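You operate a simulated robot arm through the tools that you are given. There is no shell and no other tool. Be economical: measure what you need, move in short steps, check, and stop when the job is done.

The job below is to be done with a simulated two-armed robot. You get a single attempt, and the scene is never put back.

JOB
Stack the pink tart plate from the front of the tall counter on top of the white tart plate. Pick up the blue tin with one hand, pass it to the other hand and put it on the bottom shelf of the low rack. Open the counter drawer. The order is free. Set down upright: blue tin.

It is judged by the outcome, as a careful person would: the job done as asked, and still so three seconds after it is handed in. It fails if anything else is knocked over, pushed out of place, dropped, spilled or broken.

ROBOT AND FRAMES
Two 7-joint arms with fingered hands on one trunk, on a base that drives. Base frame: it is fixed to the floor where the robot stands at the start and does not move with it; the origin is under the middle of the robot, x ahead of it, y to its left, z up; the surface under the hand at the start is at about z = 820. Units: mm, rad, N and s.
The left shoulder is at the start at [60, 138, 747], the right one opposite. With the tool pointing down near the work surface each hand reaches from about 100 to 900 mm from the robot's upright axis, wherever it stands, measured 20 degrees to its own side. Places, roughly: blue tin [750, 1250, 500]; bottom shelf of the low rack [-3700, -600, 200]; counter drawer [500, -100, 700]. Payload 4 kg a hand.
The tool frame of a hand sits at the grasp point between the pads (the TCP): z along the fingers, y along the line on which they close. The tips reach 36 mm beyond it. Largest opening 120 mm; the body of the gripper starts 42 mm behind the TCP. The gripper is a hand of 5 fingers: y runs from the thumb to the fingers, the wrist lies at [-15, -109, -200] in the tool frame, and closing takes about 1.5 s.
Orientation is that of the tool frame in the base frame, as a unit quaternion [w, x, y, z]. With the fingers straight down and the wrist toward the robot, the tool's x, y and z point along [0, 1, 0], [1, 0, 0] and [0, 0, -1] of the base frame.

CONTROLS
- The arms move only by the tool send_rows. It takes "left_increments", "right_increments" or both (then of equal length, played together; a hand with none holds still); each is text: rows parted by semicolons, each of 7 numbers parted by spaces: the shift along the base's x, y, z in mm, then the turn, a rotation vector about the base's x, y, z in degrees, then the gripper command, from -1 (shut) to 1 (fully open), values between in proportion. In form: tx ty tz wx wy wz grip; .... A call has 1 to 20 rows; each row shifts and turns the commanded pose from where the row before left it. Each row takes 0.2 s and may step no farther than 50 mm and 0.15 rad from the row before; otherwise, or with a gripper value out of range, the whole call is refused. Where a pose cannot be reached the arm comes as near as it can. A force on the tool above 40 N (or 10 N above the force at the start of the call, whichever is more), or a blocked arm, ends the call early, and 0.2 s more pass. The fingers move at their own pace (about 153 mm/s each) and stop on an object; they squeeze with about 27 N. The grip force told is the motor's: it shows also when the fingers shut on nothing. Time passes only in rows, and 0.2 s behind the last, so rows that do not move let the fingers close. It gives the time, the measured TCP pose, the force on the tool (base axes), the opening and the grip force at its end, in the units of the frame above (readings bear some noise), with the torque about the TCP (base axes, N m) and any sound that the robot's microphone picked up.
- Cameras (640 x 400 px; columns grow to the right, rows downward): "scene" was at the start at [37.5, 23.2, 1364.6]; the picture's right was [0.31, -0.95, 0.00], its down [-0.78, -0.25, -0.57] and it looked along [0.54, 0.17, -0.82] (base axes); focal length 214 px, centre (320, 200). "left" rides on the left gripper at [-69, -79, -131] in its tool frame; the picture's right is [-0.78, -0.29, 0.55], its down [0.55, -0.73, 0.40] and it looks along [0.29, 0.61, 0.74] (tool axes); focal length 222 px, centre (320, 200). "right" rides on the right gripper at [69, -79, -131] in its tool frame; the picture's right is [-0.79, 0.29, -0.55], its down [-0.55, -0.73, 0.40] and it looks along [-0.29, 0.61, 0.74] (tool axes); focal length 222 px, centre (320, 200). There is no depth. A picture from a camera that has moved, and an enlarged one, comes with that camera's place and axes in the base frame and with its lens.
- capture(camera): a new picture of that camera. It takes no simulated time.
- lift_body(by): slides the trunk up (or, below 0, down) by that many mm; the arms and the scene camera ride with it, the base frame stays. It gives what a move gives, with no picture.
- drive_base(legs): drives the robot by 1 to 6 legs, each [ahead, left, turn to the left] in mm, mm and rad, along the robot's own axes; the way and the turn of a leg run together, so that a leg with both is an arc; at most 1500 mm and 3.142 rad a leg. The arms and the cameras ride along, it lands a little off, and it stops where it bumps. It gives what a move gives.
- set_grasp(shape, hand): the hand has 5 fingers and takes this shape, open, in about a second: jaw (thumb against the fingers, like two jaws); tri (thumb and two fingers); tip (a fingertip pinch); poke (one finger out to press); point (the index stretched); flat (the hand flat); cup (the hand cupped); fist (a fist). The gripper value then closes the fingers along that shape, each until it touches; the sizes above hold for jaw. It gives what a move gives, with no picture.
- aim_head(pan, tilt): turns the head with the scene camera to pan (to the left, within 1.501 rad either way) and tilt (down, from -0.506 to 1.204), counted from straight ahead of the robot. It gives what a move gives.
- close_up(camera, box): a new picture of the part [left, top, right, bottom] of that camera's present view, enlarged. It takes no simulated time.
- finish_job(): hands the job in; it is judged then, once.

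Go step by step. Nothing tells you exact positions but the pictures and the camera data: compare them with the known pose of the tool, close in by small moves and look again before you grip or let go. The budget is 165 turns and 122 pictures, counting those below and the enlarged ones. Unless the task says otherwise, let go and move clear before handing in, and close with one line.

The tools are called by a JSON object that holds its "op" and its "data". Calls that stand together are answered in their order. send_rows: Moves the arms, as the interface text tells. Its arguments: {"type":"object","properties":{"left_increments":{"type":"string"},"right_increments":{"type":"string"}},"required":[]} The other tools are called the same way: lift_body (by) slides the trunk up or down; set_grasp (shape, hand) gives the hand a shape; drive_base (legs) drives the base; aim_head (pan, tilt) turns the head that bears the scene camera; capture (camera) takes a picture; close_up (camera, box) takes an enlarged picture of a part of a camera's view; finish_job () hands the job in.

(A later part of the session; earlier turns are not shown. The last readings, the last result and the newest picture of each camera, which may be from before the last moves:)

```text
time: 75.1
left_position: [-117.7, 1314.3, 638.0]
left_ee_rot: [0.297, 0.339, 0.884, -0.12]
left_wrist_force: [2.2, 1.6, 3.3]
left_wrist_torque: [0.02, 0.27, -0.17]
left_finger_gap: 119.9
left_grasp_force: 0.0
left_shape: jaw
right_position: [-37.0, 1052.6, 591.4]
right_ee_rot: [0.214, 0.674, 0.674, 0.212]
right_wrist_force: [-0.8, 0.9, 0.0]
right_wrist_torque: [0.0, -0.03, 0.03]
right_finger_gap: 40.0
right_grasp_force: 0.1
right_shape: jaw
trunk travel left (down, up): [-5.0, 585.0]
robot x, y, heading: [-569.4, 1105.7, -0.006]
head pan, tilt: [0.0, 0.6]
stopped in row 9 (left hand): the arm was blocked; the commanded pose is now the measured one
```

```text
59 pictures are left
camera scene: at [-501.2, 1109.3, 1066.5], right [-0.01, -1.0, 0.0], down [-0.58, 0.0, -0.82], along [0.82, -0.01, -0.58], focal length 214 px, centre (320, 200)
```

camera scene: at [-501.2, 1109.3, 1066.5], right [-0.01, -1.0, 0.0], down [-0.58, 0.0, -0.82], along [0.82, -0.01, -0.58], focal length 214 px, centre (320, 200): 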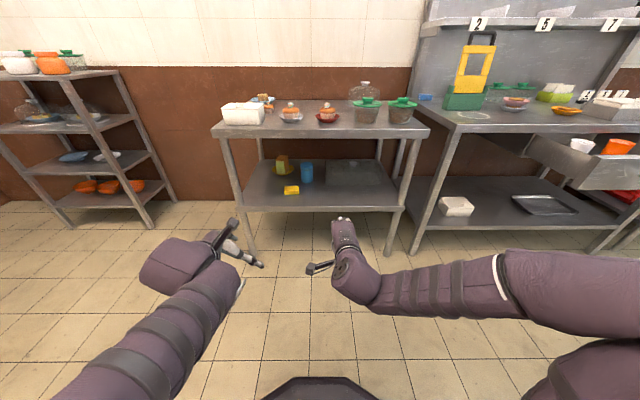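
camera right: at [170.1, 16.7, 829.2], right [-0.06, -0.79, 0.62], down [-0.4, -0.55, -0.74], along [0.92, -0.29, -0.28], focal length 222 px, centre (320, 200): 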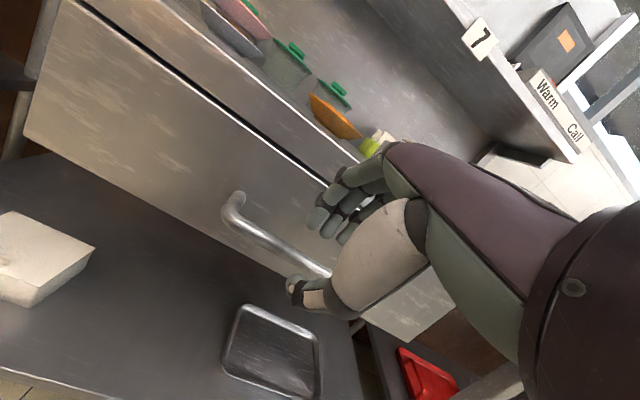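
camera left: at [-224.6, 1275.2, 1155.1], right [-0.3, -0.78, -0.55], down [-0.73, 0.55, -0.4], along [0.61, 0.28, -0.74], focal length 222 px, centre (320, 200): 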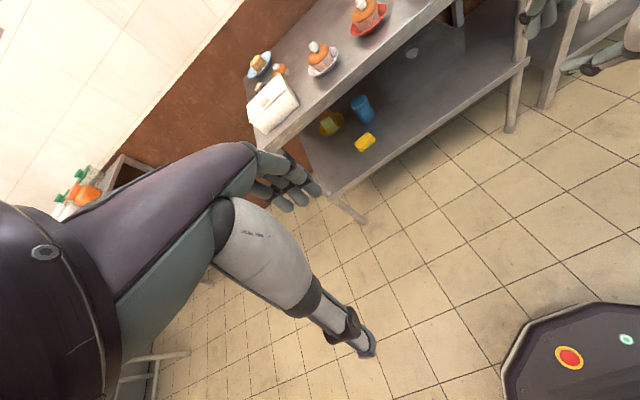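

The left arm pressed against something (likely the elbow on the base). I'll raise the trunk 170 mm and push the hand forward, then continue.

{"op": "lift_body", "data": {"by": 170}}

{"op": "send_rows", "data": {"left_increments": "30 0 0 0 0 0 1; 40 0 0 0 0 0 1; 40 0 0 0 0 0 1; 40 0 0 0 0 0 1; 0 0 0 0 0 0 1"}}

{"op": "capture", "data": {"camera": "scene"}}

```text
time: 77.0
left_position: [-127.0, 1329.4, 818.4]
left_ee_rot: [0.297, 0.323, 0.893, -0.102]
left_wrist_force: [0.4, -0.2, -0.2]
left_wrist_torque: [-0.03, -0.02, -0.03]
left_finger_gap: 120.2
left_grasp_force: 0.1
left_shape: jaw
right_position: [-42.8, 1051.6, 775.1]
right_ee_rot: [0.217, 0.673, 0.673, 0.217]
right_wrist_force: [-0.3, 0.7, 0.4]
right_wrist_torque: [-0.01, 0.0, 0.01]
right_finger_gap: 40.0
right_grasp_force: 0.1
right_shape: jaw
trunk travel left (down, up): [-175.0, 415.0]
robot x, y, heading: [-571.9, 1106.9, -0.006]
head pan, tilt: [0.0, 0.6]
```

```text
time: 78.2
left_position: [19.0, 1293.9, 834.4]
left_ee_rot: [0.308, 0.367, 0.872, -0.104]
left_wrist_force: [-0.4, -0.2, 0.1]
left_wrist_torque: [0.01, 0.02, -0.02]
left_finger_gap: 119.9
left_grasp_force: 0.1
left_shape: jaw
right_position: [-44.2, 1051.4, 775.5]
right_ee_rot: [0.217, 0.673, 0.673, 0.217]
right_wrist_force: [0.6, 0.0, 0.2]
right_wrist_torque: [0.03, -0.01, -0.05]
right_finger_gap: 40.2
right_grasp_force: 0.0
right_shape: jaw
trunk travel left (down, up): [-175.0, 415.0]
robot x, y, heading: [-569.9, 1104.9, -0.011]
head pan, tilt: [0.0, 0.6]
```

```text
58 pictures are left
camera scene: at [-513.2, 1106.6, 1244.1], right [-0.01, -1.0, 0.0], down [-0.57, 0.0, -0.82], along [0.82, 0.0, -0.57], focal length 214 px, centre (320, 200)
```

scene: 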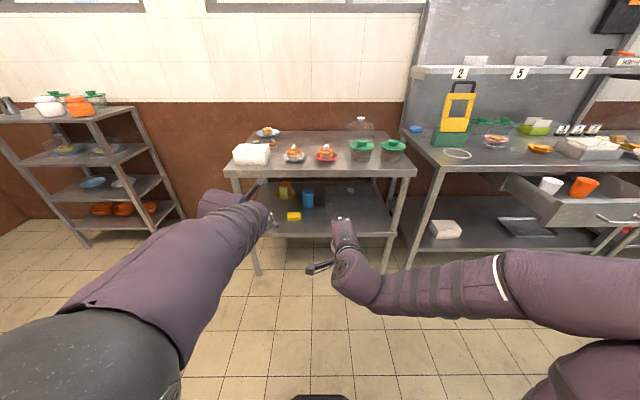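

The arm is free and forward now. I'll finish the rotation there.

{"op": "send_rows", "data": {"left_increments": "5 0 0 -1.84 -3.34 7.28 1; 5 0 0 -1.84 -3.34 7.28 1; 5 0 0 -1.84 -3.34 7.28 1; 5 0 0 -1.84 -3.34 7.28 1; 5 0 0 -1.84 -3.34 7.28 1; 5 0 0 -1.84 -3.34 7.28 1; 0 0 0 0 0 0 1"}}

{"op": "capture", "data": {"camera": "left"}}

```text
time: 80.0
left_position: [45.7, 1299.3, 861.2]
left_ee_rot: [0.523, -0.012, 0.852, -0.014]
left_wrist_force: [1.0, 0.0, -1.1]
left_wrist_torque: [-0.04, -0.01, -0.02]
left_finger_gap: 119.9
left_grasp_force: 0.0
left_shape: jaw
right_position: [-47.7, 1024.6, 737.2]
right_ee_rot: [0.201, 0.694, 0.667, 0.18]
right_wrist_force: [0.2, -0.8, -0.5]
right_wrist_torque: [0.01, 0.02, -0.02]
right_finger_gap: 40.0
right_grasp_force: 0.0
right_shape: jaw
trunk travel left (down, up): [-175.0, 415.0]
robot x, y, heading: [-573.4, 1104.2, -0.005]
head pan, tilt: [0.0, 0.6]
stopped in row 7 (left hand): the arm was blocked; the commanded pose is now the measured one
```

```text
57 pictures are left
camera left: at [-39.8, 1223.0, 985.8], right [0.84, -0.27, 0.46], down [0.11, -0.76, -0.64], along [0.52, 0.59, -0.61], focal length 222 px, centre (320, 200)
```

left: 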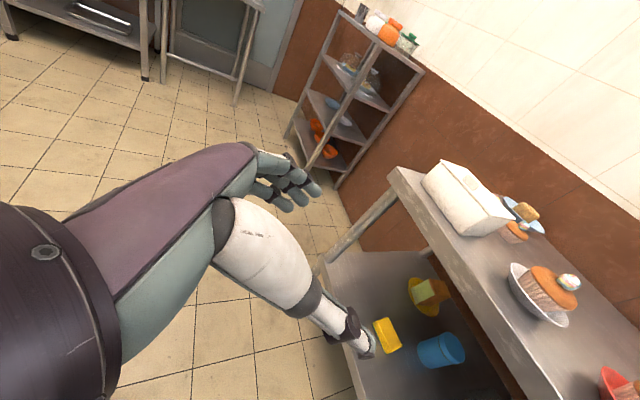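

The left hand now has the wanted orientation, but its forearm nudged the right hand. I'll move the right hand away to the right and up.

{"op": "send_rows", "data": {"right_increments": "0 -40 0 0 0 0 1; 0 -40 10 0 3 0 1; 0 -40 20 0 5 0 1; -10 -40 30 0 5 0 1; -10 -40 30 0 5 0 1; -10 -30 30 0 5 0 1; 0 0 30 0 5 0 1; 0 0 0 0 0 0 1"}}

{"op": "capture", "data": {"camera": "scene"}}

```text
refused: row 4 steps farther than a row can; nothing moved
```

```text
56 pictures are left
camera scene: at [-513.4, 1106.5, 1244.1], right [-0.01, -1.0, 0.0], down [-0.56, 0.0, -0.83], along [0.83, 0.0, -0.56], focal length 214 px, centre (320, 200)
```

scene: 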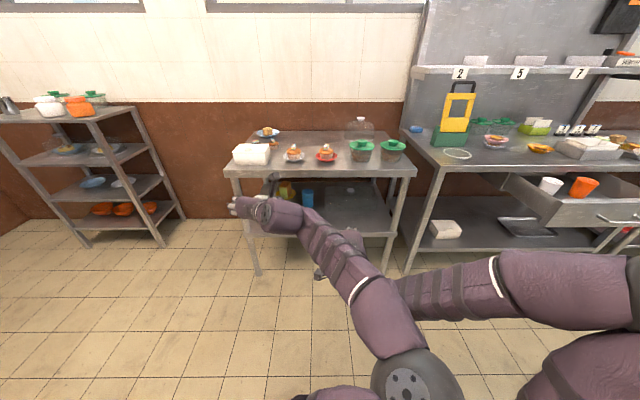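

The left elbow has swung inward. I'll clear the right hand first, then yaw the left hand back by 50° so it points forward-right with its elbow outside.

{"op": "send_rows", "data": {"right_increments": "0 -40 0 0 0 0 1; 0 -40 10 0 3 0 1; 0 -40 20 0 5 0 1; -5 -35 30 0 5 0 1; -5 -35 30 0 5 0 1; -5 -30 30 0 5 0 1; 0 0 30 0 5 0 1; 0 0 0 0 0 0 1"}}

{"op": "send_rows", "data": {"left_increments": "0 10 5 0 0 -8.4 1; 0 10 5 0 0 -8.4 1; 0 10 5 0 0 -8.4 1; 0 10 5 0 0 -8.4 1; 0 10 5 0 0 -8.4 1; 0 10 5 0 0 -8.4 1; 0 0 0 0 0 0 1"}}

{"op": "capture", "data": {"camera": "scene"}}

```text
time: 81.8
left_position: [46.7, 1297.2, 859.1]
left_ee_rot: [0.522, -0.011, 0.853, -0.014]
left_wrist_force: [-0.3, 0.3, -0.1]
left_wrist_torque: [-0.02, -0.01, 0.02]
left_finger_gap: 119.9
left_grasp_force: 0.1
left_shape: jaw
right_position: [-60.1, 878.2, 871.0]
right_ee_rot: [0.018, 0.72, 0.693, 0.029]
right_wrist_force: [-0.6, -0.6, 1.3]
right_wrist_torque: [-0.02, 0.0, 0.01]
right_finger_gap: 119.8
right_grasp_force: 0.0
right_shape: jaw
right hand out of reach, approached as far as the arm can: row 1, 2
trunk travel left (down, up): [-175.0, 415.0]
robot x, y, heading: [-569.1, 1108.1, -0.001]
head pan, tilt: [0.0, 0.6]
```

```text
time: 83.4
left_position: [45.5, 1356.5, 888.6]
left_ee_rot: [0.465, 0.354, 0.777, -0.235]
left_wrist_force: [0.4, 1.0, 0.7]
left_wrist_torque: [0.02, -0.02, 0.01]
left_finger_gap: 120.3
left_grasp_force: 0.0
left_shape: jaw
right_position: [-60.8, 875.7, 870.3]
right_ee_rot: [0.017, 0.721, 0.692, 0.03]
right_wrist_force: [0.5, 0.0, -0.2]
right_wrist_torque: [0.09, -0.01, 0.02]
right_finger_gap: 119.6
right_grasp_force: 0.3
right_shape: jaw
trunk travel left (down, up): [-175.0, 415.0]
robot x, y, heading: [-572.9, 1106.6, -0.002]
head pan, tilt: [0.0, 0.6]
```

```text
55 pictures are left
camera scene: at [-513.4, 1104.4, 1244.1], right [-0.01, -1.0, 0.0], down [-0.56, 0.01, -0.83], along [0.83, 0.0, -0.56], focal length 214 px, centre (320, 200)
```

scene: 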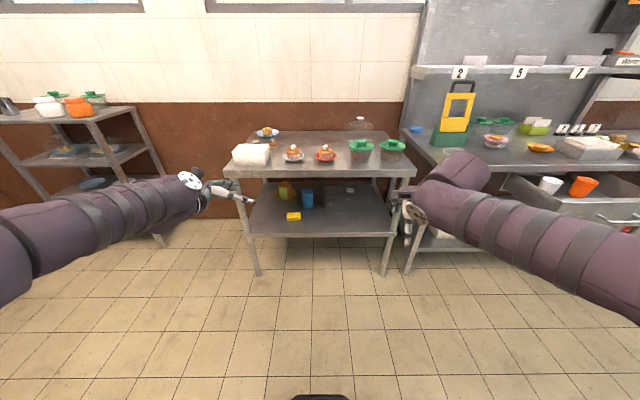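

The left arm is now in a natural elbow-out pose. Zooming on the tin to refine its position.

{"op": "close_up", "data": {"camera": "scene", "box": [230, 150, 420, 260]}}

{"op": "lift_body", "data": {"by": -170}}

{"op": "close_up", "data": {"camera": "scene", "box": [230, 110, 420, 230]}}

```text
3.37 times, centred on (325, 205) of scene
camera zoom: at [-513.4, 1104.4, 1244.1], right [-0.01, -1.0, 0.0], down [-0.56, 0.01, -0.83], along [0.83, 0.0, -0.56], focal length 722 px, centre (303, 183)
```

zoom: 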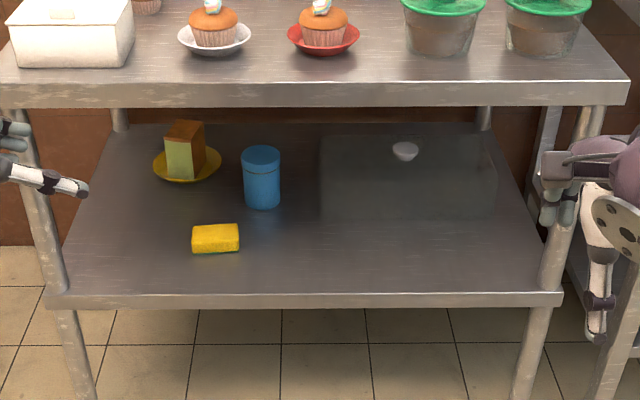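

```text
time: 85.4
left_position: [44.6, 1357.3, 719.3]
left_ee_rot: [0.467, 0.353, 0.776, -0.235]
left_wrist_force: [0.3, 1.0, -0.1]
left_wrist_torque: [0.01, 0.04, 0.01]
left_finger_gap: 120.0
left_grasp_force: 0.1
left_shape: jaw
right_position: [-60.4, 879.1, 701.2]
right_ee_rot: [0.019, 0.72, 0.693, 0.03]
right_wrist_force: [-0.5, 0.2, 0.4]
right_wrist_torque: [0.0, -0.02, -0.04]
right_finger_gap: 119.9
right_grasp_force: 0.1
right_shape: jaw
trunk travel left (down, up): [-5.0, 585.0]
robot x, y, heading: [-568.6, 1104.4, -0.006]
head pan, tilt: [0.0, 0.6]
```

```text
3.33 times, centred on (325, 170) of scene
camera zoom: at [-513.5, 1106.6, 1074.2], right [-0.01, -1.0, 0.0], down [-0.56, 0.0, -0.83], along [0.83, 0.0, -0.56], focal length 715 px, centre (303, 300)
```

zoom: 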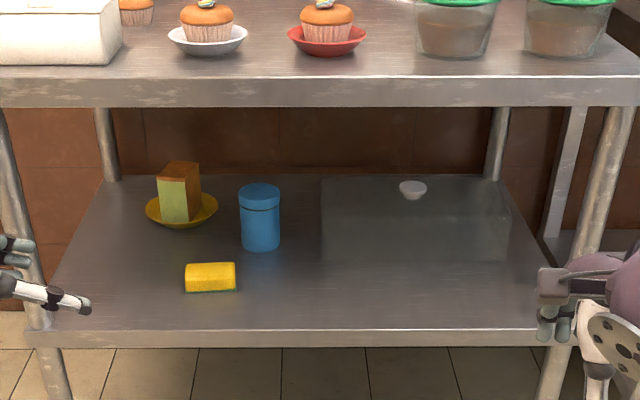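

The tin centre is near [650, 1184], spanning z ≈ 416–523, and there is a clear container to its right. I'll check how the tri shape looks on the left hand when partly closed.

{"op": "set_grasp", "data": {"shape": "tri", "hand": "left"}}

{"op": "send_rows", "data": {"left_increments": "0 0 0 0 0 0 0.2; 0 0 0 0 0 0 0.2; 0 0 0 0 0 0 0.2; 0 0 0 0 0 0 0.2"}}

{"op": "close_up", "data": {"camera": "scene", "box": [150, 150, 270, 230]}}

{"op": "capture", "data": {"camera": "left"}}

```text
time: 86.3
left_position: [44.9, 1358.9, 720.0]
left_ee_rot: [0.467, 0.352, 0.776, -0.235]
left_wrist_force: [-0.4, 0.2, 0.4]
left_wrist_torque: [0.03, 0.0, -0.04]
left_finger_gap: 119.9
left_grasp_force: 0.0
left_shape: tri
right_position: [-61.0, 879.1, 700.7]
right_ee_rot: [0.019, 0.72, 0.693, 0.03]
right_wrist_force: [0.1, -0.4, 0.4]
right_wrist_torque: [-0.02, -0.01, -0.01]
right_finger_gap: 119.8
right_grasp_force: 0.0
right_shape: jaw
trunk travel left (down, up): [-5.0, 585.0]
robot x, y, heading: [-572.2, 1107.0, -0.007]
head pan, tilt: [0.0, 0.6]
```

```text
time: 87.3
left_position: [45.2, 1357.3, 719.4]
left_ee_rot: [0.467, 0.354, 0.776, -0.235]
left_wrist_force: [0.3, -0.1, 0.1]
left_wrist_torque: [-0.01, -0.01, 0.0]
left_finger_gap: 72.2
left_grasp_force: 0.0
left_shape: tri
right_position: [-60.5, 879.7, 700.8]
right_ee_rot: [0.018, 0.72, 0.693, 0.03]
right_wrist_force: [1.3, 0.8, -0.4]
right_wrist_torque: [-0.02, 0.01, 0.03]
right_finger_gap: 119.9
right_grasp_force: 0.0
right_shape: jaw
trunk travel left (down, up): [-5.0, 585.0]
robot x, y, heading: [-574.1, 1102.6, -0.004]
head pan, tilt: [0.0, 0.6]
```

```text
5.00 times, centred on (210, 190) of scene
camera zoom: at [-513.5, 1106.6, 1074.1], right [-0.01, -1.0, 0.0], down [-0.56, 0.0, -0.83], along [0.83, 0.0, -0.56], focal length 1072 px, centre (870, 250)
```

zoom: 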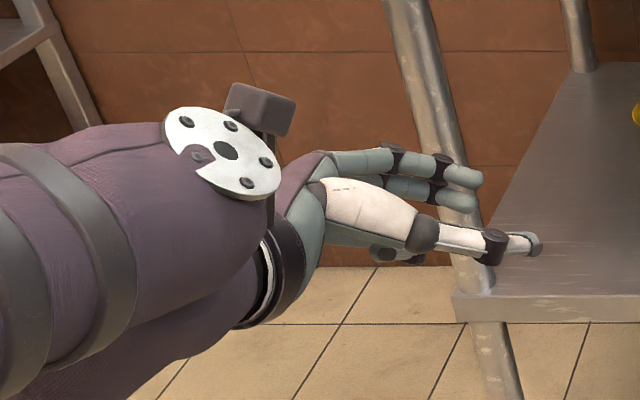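

```text
51 pictures are left
camera left: at [-67.3, 1375.6, 844.8], right [0.33, -0.82, 0.46], down [-0.52, -0.57, -0.64], along [0.79, -0.03, -0.61], focal length 222 px, centre (320, 200)
```

left: 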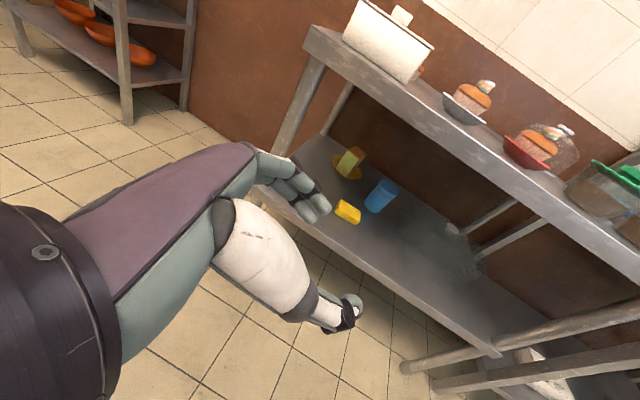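

The tri shape folds the lower fingers away, which suits a low grip. I'll pull both hands in, left one down to z ≈ 560, before driving up to the table.

{"op": "send_rows", "data": {"left_increments": "-20 0 -15 0 0 0 1; -25 0 -20 0 0 0 1; -25 0 -20 0 0 0 1; -25 0 -20 0 0 0 1; -25 0 -20 0 0 0 1; -25 0 -20 0 0 0 1; -25 0 -20 0 0 0 1; 0 0 -10 0 0 0 1; 0 0 0 0 0 0 1", "right_increments": "-35 0 10 0 0 0 1; -35 0 10 0 0 0 1; -35 0 10 0 0 0 1; -35 0 10 0 0 0 1; -35 0 10 0 0 0 1; -35 0 10 0 0 0 1; -20 0 10 0 0 0 1; 0 0 0 0 0 0 1; 0 0 0 0 0 0 1"}}

{"op": "capture", "data": {"camera": "scene"}}

```text
time: 89.3
left_position: [-124.2, 1359.9, 575.6]
left_ee_rot: [0.467, 0.353, 0.776, -0.235]
left_wrist_force: [-0.5, -1.2, -0.1]
left_wrist_torque: [0.04, 0.03, 0.01]
left_finger_gap: 119.7
left_grasp_force: 0.1
left_shape: tri
right_position: [-289.1, 880.2, 770.8]
right_ee_rot: [0.019, 0.72, 0.693, 0.03]
right_wrist_force: [0.2, 0.2, 0.8]
right_wrist_torque: [0.02, 0.0, -0.02]
right_finger_gap: 119.9
right_grasp_force: 0.1
right_shape: jaw
trunk travel left (down, up): [-5.0, 585.0]
robot x, y, heading: [-574.1, 1103.0, -0.002]
head pan, tilt: [0.0, 0.6]
```

```text
50 pictures are left
camera scene: at [-513.5, 1106.7, 1074.1], right [-0.01, -1.0, 0.0], down [-0.56, 0.0, -0.83], along [0.83, 0.0, -0.56], focal length 214 px, centre (320, 200)
```

scene: 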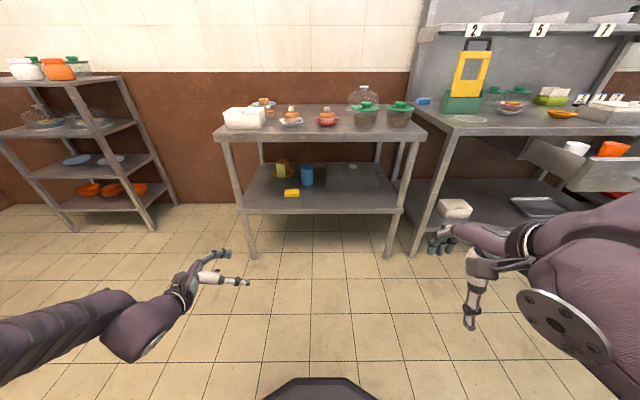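

Both hands are retracted. Driving up to the table.

{"op": "drive_base", "data": {"legs": [[0, -100, 0], [500, 0, 0]]}}

{"op": "aim_head", "data": {"pan": 0.3, "tilt": 0.65}}

{"op": "capture", "data": {"camera": "scene"}}

{"op": "capture", "data": {"camera": "left"}}

```text
time: 92.9
left_position: [373.8, 1252.0, 575.3]
left_ee_rot: [0.466, 0.356, 0.775, -0.236]
left_wrist_force: [-0.1, -0.9, -0.1]
left_wrist_torque: [0.01, -0.03, 0.0]
left_finger_gap: 119.7
left_grasp_force: 0.1
left_shape: tri
right_position: [206.6, 773.0, 771.3]
right_ee_rot: [0.019, 0.722, 0.691, 0.03]
right_wrist_force: [0.2, -0.2, -0.4]
right_wrist_torque: [-0.03, -0.01, 0.01]
right_finger_gap: 119.9
right_grasp_force: 0.1
right_shape: jaw
trunk travel left (down, up): [-5.0, 585.0]
robot x, y, heading: [-71.7, 1000.9, -0.011]
head pan, tilt: [0.0, 0.6]
```

```text
time: 93.7
left_position: [372.9, 1252.1, 574.0]
left_ee_rot: [0.465, 0.357, 0.775, -0.237]
left_wrist_force: [-0.6, 0.3, -0.2]
left_wrist_torque: [-0.01, 0.0, -0.01]
left_finger_gap: 119.7
left_grasp_force: 0.1
left_shape: tri
right_position: [205.7, 772.4, 771.1]
right_ee_rot: [0.018, 0.722, 0.691, 0.03]
right_wrist_force: [-0.6, -0.1, 0.6]
right_wrist_torque: [0.0, -0.03, 0.0]
right_finger_gap: 119.5
right_grasp_force: 0.0
right_shape: jaw
trunk travel left (down, up): [-5.0, 585.0]
robot x, y, heading: [-73.4, 1001.9, -0.014]
head pan, tilt: [0.3, 0.649]
```

```text
49 pictures are left
camera scene: at [-21.5, 1026.9, 1069.9], right [0.28, -0.96, 0.0], down [-0.58, -0.17, -0.8], along [0.76, 0.23, -0.6], focal length 214 px, centre (320, 200)
```

scene: 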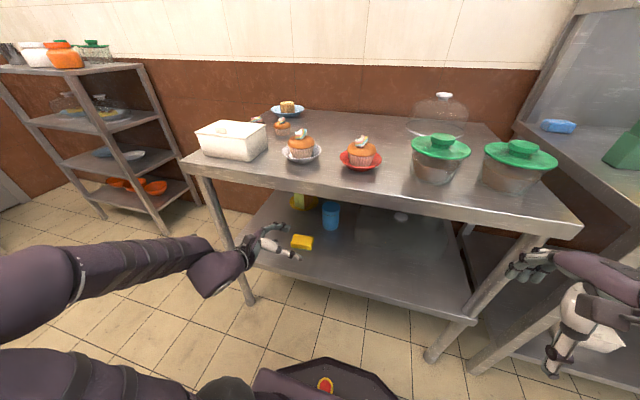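

```text
48 pictures are left
camera left: at [261.4, 1269.2, 700.4], right [0.32, -0.83, 0.46], down [-0.52, -0.56, -0.64], along [0.79, -0.03, -0.61], focal length 222 px, centre (320, 200)
```

left: 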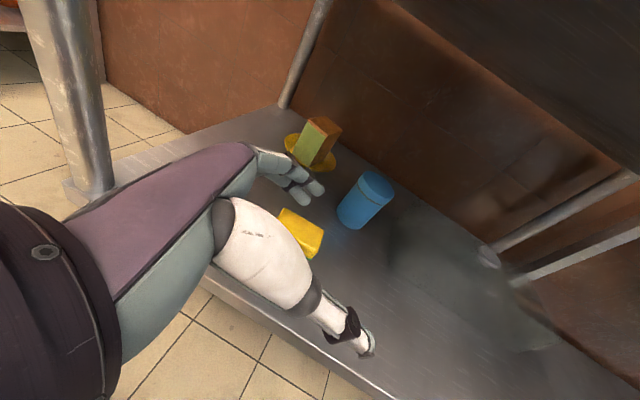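

Good view of the tin from the hand. I'll advance under the table top to a standoff left-front of the tin, and re-measure.

{"op": "send_rows", "data": {"left_increments": "30 6 -6 0 0 0 1; 30 6 -6 0 0 0 1; 30 6 -6 0 0 0 1; 30 6 -6 0 0 0 1; 25 6 -6 0 0 0 1; 0 0 0 0 0 0 1"}}

{"op": "capture", "data": {"camera": "left"}}

{"op": "close_up", "data": {"camera": "scene", "box": [230, 180, 390, 280]}}

```text
time: 95.1
left_position: [517.6, 1282.9, 546.7]
left_ee_rot: [0.466, 0.356, 0.775, -0.236]
left_wrist_force: [-0.3, 0.0, 0.2]
left_wrist_torque: [0.03, -0.01, -0.05]
left_finger_gap: 120.0
left_grasp_force: 0.1
left_shape: tri
right_position: [205.9, 773.3, 769.0]
right_ee_rot: [0.019, 0.722, 0.691, 0.029]
right_wrist_force: [-0.8, -0.4, 0.3]
right_wrist_torque: [-0.03, 0.01, 0.02]
right_finger_gap: 119.6
right_grasp_force: 0.1
right_shape: jaw
trunk travel left (down, up): [-5.0, 585.0]
robot x, y, heading: [-76.0, 999.6, -0.01]
head pan, tilt: [0.3, 0.649]
```

```text
47 pictures are left
camera left: at [406.2, 1300.9, 671.8], right [0.32, -0.83, 0.46], down [-0.52, -0.56, -0.64], along [0.79, -0.03, -0.61], focal length 222 px, centre (320, 200)
```

left: 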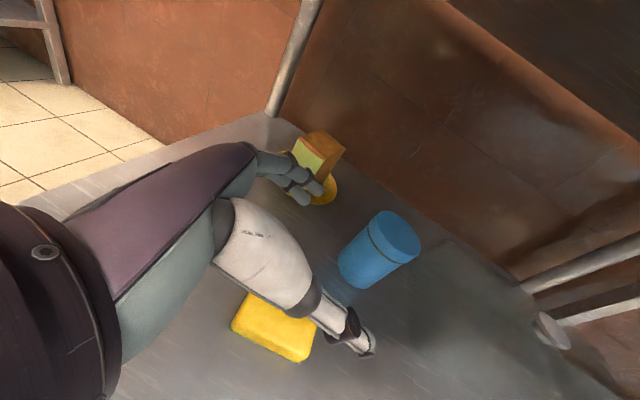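

```text
4.00 times, centred on (310, 230) of scene
camera zoom: at [-21.5, 1027.0, 1069.8], right [0.28, -0.96, 0.0], down [-0.58, -0.17, -0.8], along [0.76, 0.23, -0.6], focal length 858 px, centre (360, 80)
```

zoom: 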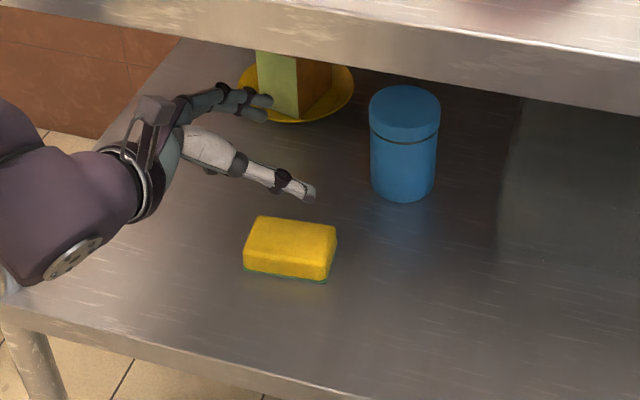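

Triangulation gives the tin's lid centre at [653, 1181, 500] with the shelf at about z 410, so it's about 91 tall and 72 wide. I'll move to a 130 mm standoff on the approach line.

{"op": "send_rows", "data": {"left_increments": "21 -3 -12 0 0 0 1; 21 -4 -12 0 0 0 1; 21 -4 -12 0 0 0 1; 14 -18 -11 0 0 0 1; 14 -17 -11 0 0 0 1; 0 0 0 0 0 0 1"}}

{"op": "capture", "data": {"camera": "left"}}

{"op": "close_up", "data": {"camera": "scene", "box": [250, 180, 390, 270]}}

```text
time: 96.5
left_position: [611.7, 1236.4, 486.9]
left_ee_rot: [0.466, 0.355, 0.775, -0.236]
left_wrist_force: [0.1, 0.3, 0.2]
left_wrist_torque: [0.01, -0.02, 0.05]
left_finger_gap: 119.8
left_grasp_force: 0.1
left_shape: tri
right_position: [207.3, 772.8, 770.4]
right_ee_rot: [0.019, 0.722, 0.691, 0.03]
right_wrist_force: [0.7, 0.0, -0.2]
right_wrist_torque: [-0.01, 0.0, 0.0]
right_finger_gap: 119.8
right_grasp_force: 0.1
right_shape: jaw
trunk travel left (down, up): [-5.0, 585.0]
robot x, y, heading: [-74.2, 1003.9, -0.007]
head pan, tilt: [0.3, 0.649]
```

```text
45 pictures are left
camera left: at [499.7, 1254.0, 612.7], right [0.32, -0.83, 0.46], down [-0.52, -0.56, -0.64], along [0.79, -0.03, -0.61], focal length 222 px, centre (320, 200)
```

left: 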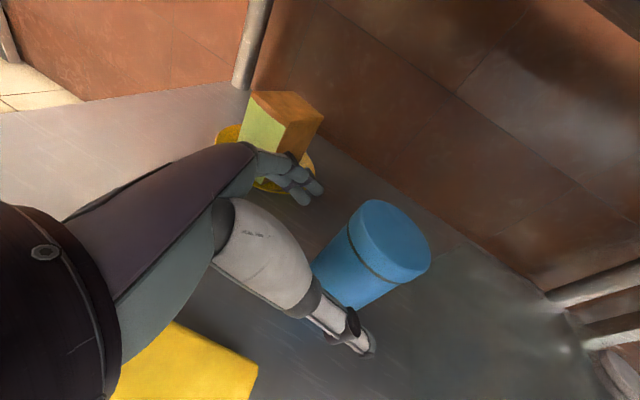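

```text
4.44 times, centred on (320, 225) of scene
camera zoom: at [-21.4, 1027.0, 1069.8], right [0.28, -0.96, 0.0], down [-0.58, -0.17, -0.8], along [0.76, 0.23, -0.6], focal length 953 px, centre (320, 89)
```

zoom: 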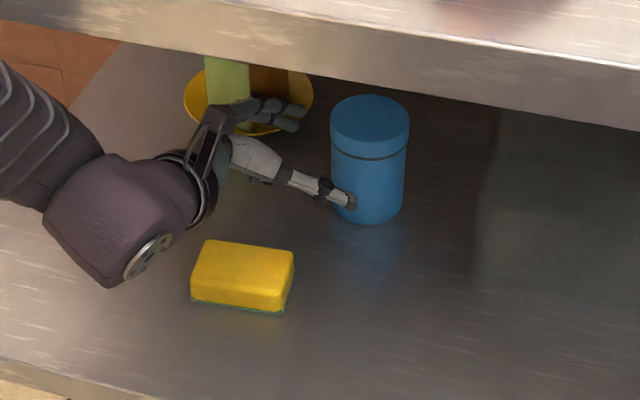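

The approach line is right and 75 mm remain. I'll slide in along the fingers.

{"op": "send_rows", "data": {"left_increments": "8.3 -10.8 -6.8 0 0 0 1; 8.3 -10.8 -6.8 0 0 0 1; 8.3 -10.8 -6.8 0 0 0 1; 8.3 -10.8 -6.8 0 0 0 1; 8.3 -10.8 -6.8 0 0 0 1; 0 0 0 0 0 0 1"}}

{"op": "capture", "data": {"camera": "left"}}

{"op": "close_up", "data": {"camera": "scene", "box": [250, 180, 390, 270]}}

```text
time: 97.9
left_position: [652.2, 1183.0, 453.6]
left_ee_rot: [0.466, 0.356, 0.775, -0.237]
left_wrist_force: [0.5, -0.5, -0.2]
left_wrist_torque: [0.03, 0.02, 0.02]
left_finger_gap: 119.8
left_grasp_force: 0.0
left_shape: tri
right_position: [206.7, 772.6, 770.2]
right_ee_rot: [0.019, 0.722, 0.691, 0.03]
right_wrist_force: [-0.3, -0.6, -0.2]
right_wrist_torque: [0.0, 0.01, -0.02]
right_finger_gap: 119.7
right_grasp_force: 0.0
right_shape: jaw
trunk travel left (down, up): [-5.0, 585.0]
robot x, y, heading: [-77.5, 1000.3, -0.01]
head pan, tilt: [0.3, 0.649]
```

```text
43 pictures are left
camera left: at [538.5, 1200.2, 579.1], right [0.32, -0.83, 0.46], down [-0.52, -0.56, -0.64], along [0.79, -0.03, -0.61], focal length 222 px, centre (320, 200)
```

left: 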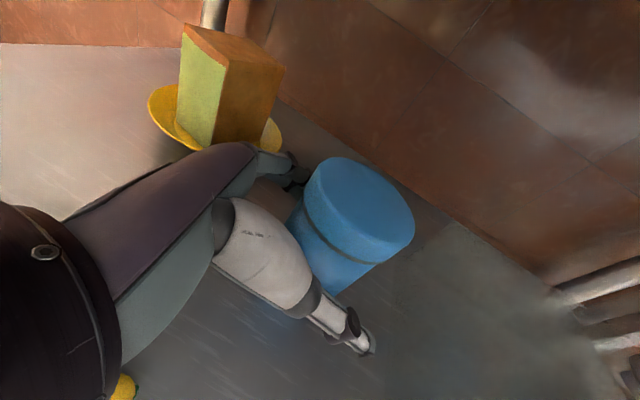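

```text
4.44 times, centred on (320, 225) of scene
camera zoom: at [-21.4, 1027.0, 1069.8], right [0.28, -0.96, 0.0], down [-0.58, -0.17, -0.8], along [0.76, 0.23, -0.6], focal length 953 px, centre (320, 89)
```

zoom: 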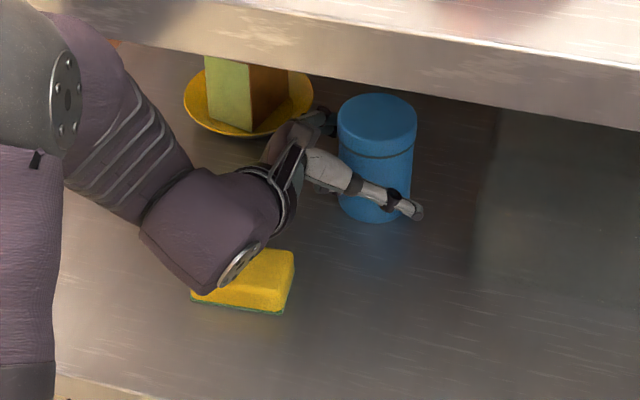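

The tin sits between thumb and fingers (nudged a few mm at most). Closing the grip.

{"op": "send_rows", "data": {"left_increments": "0 0 0 0 0 0 0.6; 0 0 0 0 0 0 0.3; 0 0 0 0 0 0 0; 0 0 0 0 0 0 -0.3; 0 0 0 0 0 0 -0.5; 0 0 0 0 0 0 -0.5; 0 0 0 0 0 0 -0.5"}}

{"op": "close_up", "data": {"camera": "scene", "box": [250, 180, 390, 270]}}

```text
time: 99.5
left_position: [651.2, 1182.0, 454.4]
left_ee_rot: [0.466, 0.356, 0.774, -0.237]
left_wrist_force: [0.2, -1.3, 0.8]
left_wrist_torque: [0.02, 0.01, -0.01]
left_finger_gap: 63.2
left_grasp_force: 27.4
left_shape: tri
right_position: [205.9, 772.3, 771.0]
right_ee_rot: [0.019, 0.722, 0.691, 0.031]
right_wrist_force: [0.0, -0.4, -0.2]
right_wrist_torque: [-0.01, 0.01, 0.0]
right_finger_gap: 119.5
right_grasp_force: 0.0
right_shape: jaw
trunk travel left (down, up): [-5.0, 585.0]
robot x, y, heading: [-77.0, 999.2, -0.012]
head pan, tilt: [0.3, 0.649]
```

```text
4.44 times, centred on (320, 225) of scene
camera zoom: at [-21.4, 1026.9, 1069.8], right [0.28, -0.96, 0.0], down [-0.58, -0.17, -0.8], along [0.76, 0.23, -0.6], focal length 953 px, centre (320, 89)
```

zoom: 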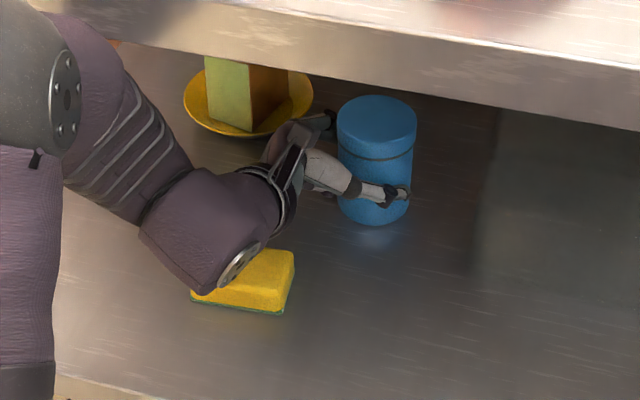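

Gripped at 27 N. I'll lift 40 mm and check, then back the base away.

{"op": "send_rows", "data": {"left_increments": "0 0 5 0 0 0 -0.6; 0 0 10 0 0 0 -0.6; 0 0 15 0 0 0 -0.6; 0 0 20 0 0 0 -0.6; 0 0 0 0 0 0 -0.6"}}

{"op": "close_up", "data": {"camera": "scene", "box": [250, 180, 390, 270]}}

```text
time: 100.9
left_position: [630.7, 1186.0, 467.8]
left_ee_rot: [0.438, 0.343, 0.793, -0.248]
left_wrist_force: [-1.2, -0.1, -2.8]
left_wrist_torque: [0.03, 0.04, 0.0]
left_finger_gap: 63.2
left_grasp_force: 26.8
left_shape: tri
right_position: [205.8, 775.1, 773.5]
right_ee_rot: [0.02, 0.721, 0.692, 0.029]
right_wrist_force: [-0.7, 0.0, -0.5]
right_wrist_torque: [0.01, -0.01, 0.02]
right_finger_gap: 119.8
right_grasp_force: 0.1
right_shape: jaw
trunk travel left (down, up): [-5.0, 585.0]
robot x, y, heading: [-77.5, 1003.4, -0.013]
head pan, tilt: [0.3, 0.649]
stopped in row 5 (left hand): the arm was blocked; the commanded pose is now the measured one
```

```text
4.44 times, centred on (320, 225) of scene
camera zoom: at [-22.5, 1029.9, 1072.1], right [0.29, -0.96, 0.0], down [-0.58, -0.18, -0.8], along [0.76, 0.23, -0.61], focal length 953 px, centre (320, 89)
```

zoom: 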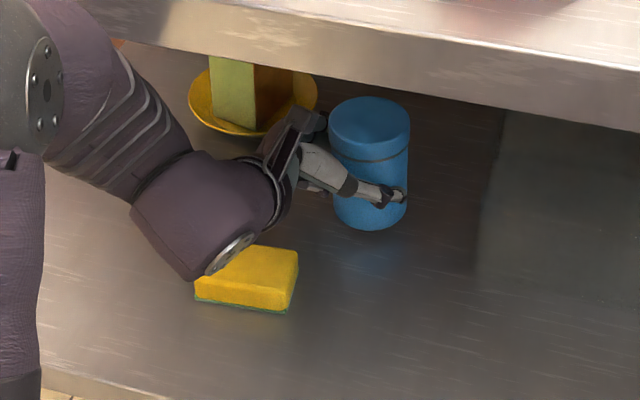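

The elbow met the table's underside, so I must not lift more here; the tin is about 12 mm up. I'll back 30 mm, shift right 60 mm to clear the sponge, and check.

{"op": "drive_base", "data": {"legs": [[-35, 0, 0], [0, -55, 0]]}}

{"op": "close_up", "data": {"camera": "scene", "box": [220, 160, 400, 290]}}

```text
time: 102.3
left_position: [599.6, 1127.7, 476.7]
left_ee_rot: [0.446, 0.347, 0.788, -0.246]
left_wrist_force: [0.2, 0.6, -2.7]
left_wrist_torque: [0.05, 0.02, 0.0]
left_finger_gap: 62.8
left_grasp_force: 27.3
left_shape: tri
right_position: [168.6, 717.8, 770.9]
right_ee_rot: [0.018, 0.722, 0.691, 0.03]
right_wrist_force: [0.7, -0.2, 0.6]
right_wrist_torque: [-0.03, -0.03, 0.01]
right_finger_gap: 119.6
right_grasp_force: 0.0
right_shape: jaw
trunk travel left (down, up): [-5.0, 585.0]
robot x, y, heading: [-114.6, 948.5, -0.011]
head pan, tilt: [0.3, 0.649]
```

```text
3.08 times, centred on (310, 225) of scene
camera zoom: at [-58.7, 972.4, 1069.8], right [0.29, -0.96, 0.0], down [-0.58, -0.17, -0.8], along [0.76, 0.23, -0.6], focal length 660 px, centre (351, 123)
```

zoom: 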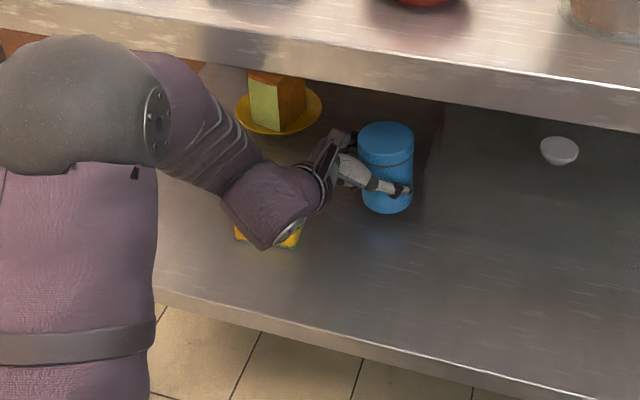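

The tin is clear to the right of the sponge. Backing straight out.

{"op": "drive_base", "data": {"legs": [[-150, 0, 0]]}}

{"op": "capture", "data": {"camera": "scene"}}

```text
time: 103.7
left_position: [446.8, 1132.3, 476.5]
left_ee_rot: [0.446, 0.346, 0.788, -0.245]
left_wrist_force: [-0.6, 0.4, -2.4]
left_wrist_torque: [0.0, 0.03, 0.03]
left_finger_gap: 62.9
left_grasp_force: 27.1
left_shape: tri
right_position: [17.3, 720.7, 770.1]
right_ee_rot: [0.018, 0.72, 0.693, 0.03]
right_wrist_force: [-0.1, 0.6, -0.6]
right_wrist_torque: [-0.02, 0.0, 0.01]
right_finger_gap: 119.8
right_grasp_force: 0.1
right_shape: jaw
trunk travel left (down, up): [-5.0, 585.0]
robot x, y, heading: [-269.5, 945.3, -0.009]
head pan, tilt: [0.3, 0.649]
```

```text
38 pictures are left
camera scene: at [-212.5, 974.0, 1069.8], right [0.29, -0.96, 0.0], down [-0.58, -0.17, -0.8], along [0.76, 0.23, -0.6], focal length 214 px, centre (320, 200)
```

scene: 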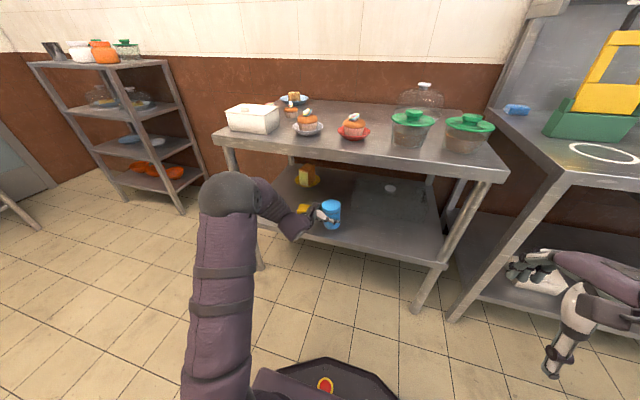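

The tin is held out of the table. I'll back further into the aisle, raise the trunk 200 mm for elbow room, and put the right hand in tri shape.

{"op": "drive_base", "data": {"legs": [[-300, 0, 0]]}}

{"op": "lift_body", "data": {"by": 200}}

{"op": "set_grasp", "data": {"shape": "tri", "hand": "right"}}

{"op": "aim_head", "data": {"pan": 0.0, "tilt": 0.8}}

```text
time: 105.8
left_position: [141.6, 1133.7, 476.8]
left_ee_rot: [0.446, 0.346, 0.788, -0.244]
left_wrist_force: [-0.4, -0.5, -2.3]
left_wrist_torque: [0.04, 0.05, 0.0]
left_finger_gap: 63.0
left_grasp_force: 26.9
left_shape: tri
right_position: [-288.2, 723.9, 770.1]
right_ee_rot: [0.018, 0.72, 0.693, 0.03]
right_wrist_force: [-0.8, 0.0, 0.5]
right_wrist_torque: [0.0, 0.02, 0.01]
right_finger_gap: 119.8
right_grasp_force: 0.0
right_shape: jaw
trunk travel left (down, up): [-5.0, 585.0]
robot x, y, heading: [-568.0, 950.7, -0.007]
head pan, tilt: [0.3, 0.649]
```

```text
time: 108.0
left_position: [142.8, 1133.8, 675.1]
left_ee_rot: [0.446, 0.346, 0.788, -0.245]
left_wrist_force: [-0.8, -1.5, -3.5]
left_wrist_torque: [0.04, -0.02, -0.02]
left_finger_gap: 62.9
left_grasp_force: 26.4
left_shape: tri
right_position: [-288.4, 723.7, 969.5]
right_ee_rot: [0.018, 0.72, 0.693, 0.03]
right_wrist_force: [-0.4, -0.3, 1.0]
right_wrist_torque: [0.02, 0.01, -0.01]
right_finger_gap: 119.8
right_grasp_force: 0.1
right_shape: jaw
trunk travel left (down, up): [-205.0, 385.0]
robot x, y, heading: [-569.2, 952.1, -0.006]
head pan, tilt: [0.3, 0.649]
```

```text
time: 108.9
left_position: [142.1, 1134.8, 676.7]
left_ee_rot: [0.447, 0.346, 0.788, -0.244]
left_wrist_force: [-0.1, -0.2, -2.1]
left_wrist_torque: [0.01, 0.02, 0.0]
left_finger_gap: 62.8
left_grasp_force: 27.2
left_shape: tri
right_position: [-288.7, 723.6, 970.3]
right_ee_rot: [0.019, 0.721, 0.692, 0.031]
right_wrist_force: [0.3, 0.6, -0.5]
right_wrist_torque: [-0.01, -0.01, -0.01]
right_finger_gap: 119.4
right_grasp_force: 0.0
right_shape: tri
trunk travel left (down, up): [-205.0, 385.0]
robot x, y, heading: [-568.9, 949.8, -0.01]
head pan, tilt: [0.3, 0.649]
```

```text
time: 109.7
left_position: [142.5, 1133.0, 677.1]
left_ee_rot: [0.447, 0.346, 0.788, -0.245]
left_wrist_force: [0.0, -0.4, -3.2]
left_wrist_torque: [0.03, 0.01, -0.02]
left_finger_gap: 62.9
left_grasp_force: 27.3
left_shape: tri
right_position: [-286.9, 724.3, 971.0]
right_ee_rot: [0.018, 0.72, 0.693, 0.03]
right_wrist_force: [0.4, -0.6, -0.5]
right_wrist_torque: [-0.01, 0.01, -0.01]
right_finger_gap: 119.6
right_grasp_force: 0.0
right_shape: tri
trunk travel left (down, up): [-205.0, 385.0]
robot x, y, heading: [-568.3, 953.1, -0.007]
head pan, tilt: [0.0, 0.799]
```

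I'll bring the tin to mid-front with the left hand pointing right and correct its small tilt, then stage the right hand opposite.

{"op": "send_rows", "data": {"left_increments": "-32 -23 5 -0.2 -0.6 -7.96 -0.6; -32 -23 5 -0.2 -0.6 -7.96 -0.6; -32 -23 5 -0.2 -0.6 -7.96 -0.6; -32 -23 5 -0.2 -0.6 -7.96 -0.6; -32 -23 5 -0.2 -0.6 -7.96 -0.6; -34 -23 6 0 0 0 -0.6; -34 -22 6 0 0 0 -0.6; -32 -22 6 0 0 0 -0.6; 0 0 0 0 0 0 -0.6"}}

{"op": "send_rows", "data": {"right_increments": "21 10 -17 7.87 0 0 1; 21 10 -17 7.87 0 0 1; 21 10 -17 7.87 0 0 1; 21 10 -17 7.87 0 0 1; 21 10 -17 7.87 0 0 1; 21 10 -17 7.87 0 0 1; 21 10 -17 7.87 0 0 1; 21 10 -14 7.87 0 2 1; 0 0 0 0 0 0 1"}}

{"op": "capture", "data": {"camera": "scene"}}

```text
time: 111.7
left_position: [-120.4, 952.2, 718.3]
left_ee_rot: [0.36, 0.596, 0.61, -0.379]
left_wrist_force: [-0.5, 0.1, -3.1]
left_wrist_torque: [0.03, 0.03, 0.01]
left_finger_gap: 62.8
left_grasp_force: 26.9
left_shape: tri
right_position: [-286.8, 723.3, 971.3]
right_ee_rot: [0.018, 0.721, 0.692, 0.03]
right_wrist_force: [-0.4, 0.6, 0.6]
right_wrist_torque: [-0.03, -0.05, 0.02]
right_finger_gap: 120.0
right_grasp_force: 0.0
right_shape: tri
trunk travel left (down, up): [-205.0, 385.0]
robot x, y, heading: [-568.9, 950.4, -0.005]
head pan, tilt: [0.0, 0.799]
```

```text
time: 113.7
left_position: [-118.8, 950.7, 718.0]
left_ee_rot: [0.36, 0.596, 0.61, -0.379]
left_wrist_force: [-0.3, 0.5, -2.6]
left_wrist_torque: [0.03, -0.02, 0.02]
left_finger_gap: 62.8
left_grasp_force: 27.0
left_shape: tri
right_position: [-119.7, 804.0, 836.3]
right_ee_rot: [-0.367, 0.614, 0.585, 0.382]
right_wrist_force: [0.2, 0.1, -0.2]
right_wrist_torque: [-0.01, 0.01, 0.03]
right_finger_gap: 119.9
right_grasp_force: 0.1
right_shape: tri
trunk travel left (down, up): [-205.0, 385.0]
robot x, y, heading: [-569.6, 950.8, -0.01]
head pan, tilt: [0.0, 0.799]
```

```text
37 pictures are left
camera scene: at [-519.1, 950.4, 1257.2], right [-0.01, -1.0, 0.0], down [-0.72, 0.01, -0.7], along [0.7, -0.01, -0.72], focal length 214 px, centre (320, 200)
```

scene: 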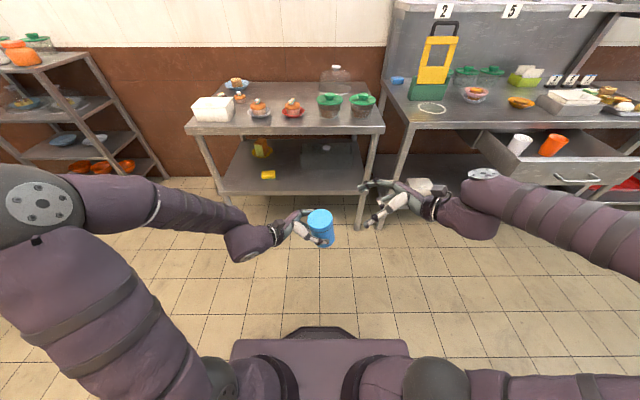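

Both hands are staged. I'll check closely with the right hand camera and a scene zoom.

{"op": "capture", "data": {"camera": "right"}}

{"op": "close_up", "data": {"camera": "scene", "box": [260, 160, 440, 270]}}

```text
36 pictures are left
camera right: at [-202.1, 720.4, 956.0], right [0.25, -0.85, -0.47], down [-0.73, 0.15, -0.67], along [0.63, 0.51, -0.58], focal length 222 px, centre (320, 200)
```

right: 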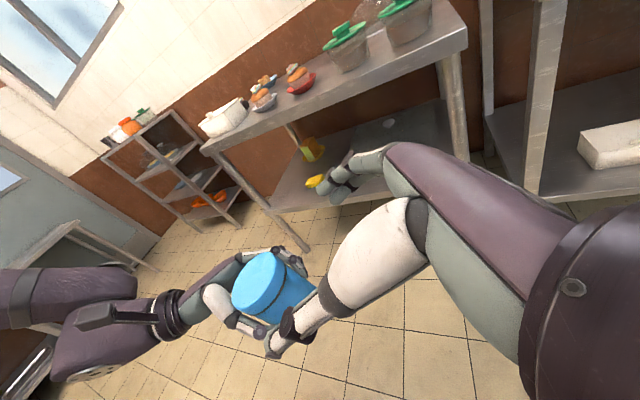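

```text
3.56 times, centred on (350, 215) of scene
camera zoom: at [-519.1, 950.4, 1257.2], right [-0.01, -1.0, 0.0], down [-0.72, 0.01, -0.7], along [0.7, -0.01, -0.72], focal length 763 px, centre (213, 147)
```

zoom: 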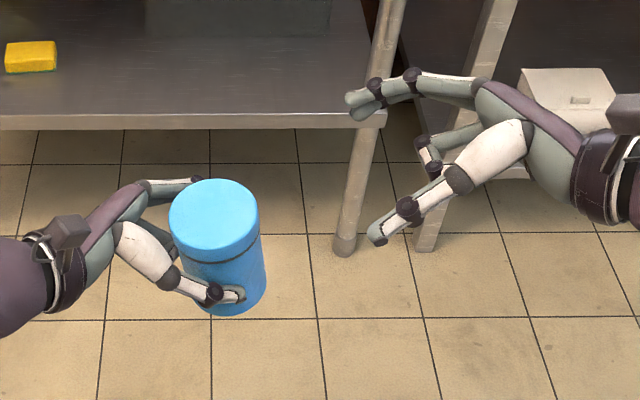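

The tin leans about 10° in the left grip, so I'll rotate the left hand about x to bring it upright and look again.

{"op": "send_rows", "data": {"left_increments": "0 0 0 5 0 0 -0.6; 0 0 0 5 0 0 -0.6; 0 0 0 0 0 0 -0.6"}}

{"op": "close_up", "data": {"camera": "scene", "box": [260, 160, 440, 270]}}

```text
time: 114.5
left_position: [-119.4, 952.2, 719.0]
left_ee_rot: [0.306, 0.625, 0.64, -0.325]
left_wrist_force: [-0.2, -0.4, -3.4]
left_wrist_torque: [0.03, -0.02, -0.01]
left_finger_gap: 62.7
left_grasp_force: 26.5
left_shape: tri
right_position: [-120.5, 804.5, 836.5]
right_ee_rot: [-0.367, 0.614, 0.586, 0.381]
right_wrist_force: [0.2, -0.2, -0.4]
right_wrist_torque: [0.0, 0.01, 0.0]
right_finger_gap: 119.9
right_grasp_force: 0.0
right_shape: tri
trunk travel left (down, up): [-205.0, 385.0]
robot x, y, heading: [-571.7, 951.2, -0.011]
head pan, tilt: [0.0, 0.799]
```

```text
3.56 times, centred on (350, 215) of scene
camera zoom: at [-519.3, 950.4, 1257.2], right [-0.01, -1.0, 0.0], down [-0.72, 0.01, -0.7], along [0.7, -0.01, -0.72], focal length 763 px, centre (213, 147)
```

zoom: 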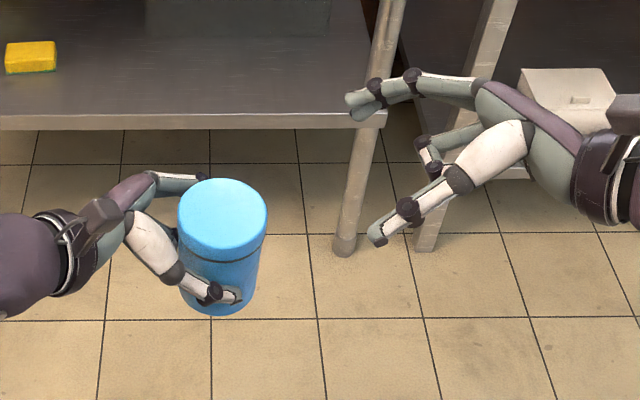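

The tin is upright now, axis near [−121, 936]. I'll advance the right hand to 30 mm short and check.

{"op": "send_rows", "data": {"right_increments": "0 0 -20 0 0 0 1; 0 15 -7.5 0 0 0 1; 0 15 -7.5 0 0 0 1; 0 15 -7.5 0 0 0 1; 0 15 -7.5 0 0 0 1; 0 15 -7.5 0 0 0 1; 0 15 -7.5 0 0 0 1; 0 0 0 0 0 0 1"}}

{"op": "close_up", "data": {"camera": "scene", "box": [280, 170, 400, 250]}}

{"op": "capture", "data": {"camera": "right"}}

```text
time: 116.3
left_position: [-118.4, 951.0, 718.8]
left_ee_rot: [0.307, 0.625, 0.64, -0.325]
left_wrist_force: [0.1, 0.2, -2.6]
left_wrist_torque: [0.03, 0.0, -0.01]
left_finger_gap: 62.5
left_grasp_force: 27.0
left_shape: tri
right_position: [-120.0, 891.9, 771.1]
right_ee_rot: [-0.367, 0.614, 0.586, 0.381]
right_wrist_force: [-0.9, -0.2, 0.5]
right_wrist_torque: [0.0, 0.0, -0.02]
right_finger_gap: 119.9
right_grasp_force: 0.0
right_shape: tri
trunk travel left (down, up): [-205.0, 385.0]
robot x, y, heading: [-570.0, 946.8, -0.008]
head pan, tilt: [0.0, 0.799]
```

```text
5.00 times, centred on (340, 210) of scene
camera zoom: at [-519.2, 950.5, 1257.2], right [-0.01, -1.0, 0.0], down [-0.72, 0.01, -0.7], along [0.7, -0.01, -0.72], focal length 1072 px, centre (220, 150)
```

zoom: 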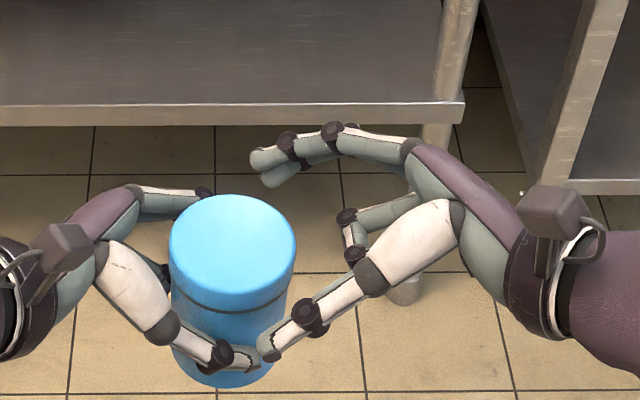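

```text
32 pictures are left
camera right: at [-202.2, 810.0, 892.0], right [0.25, -0.85, -0.46], down [-0.73, 0.15, -0.67], along [0.63, 0.51, -0.58], focal length 222 px, centre (320, 200)
```

right: 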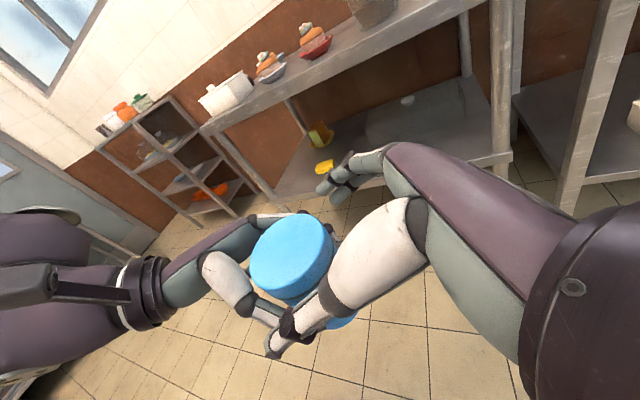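

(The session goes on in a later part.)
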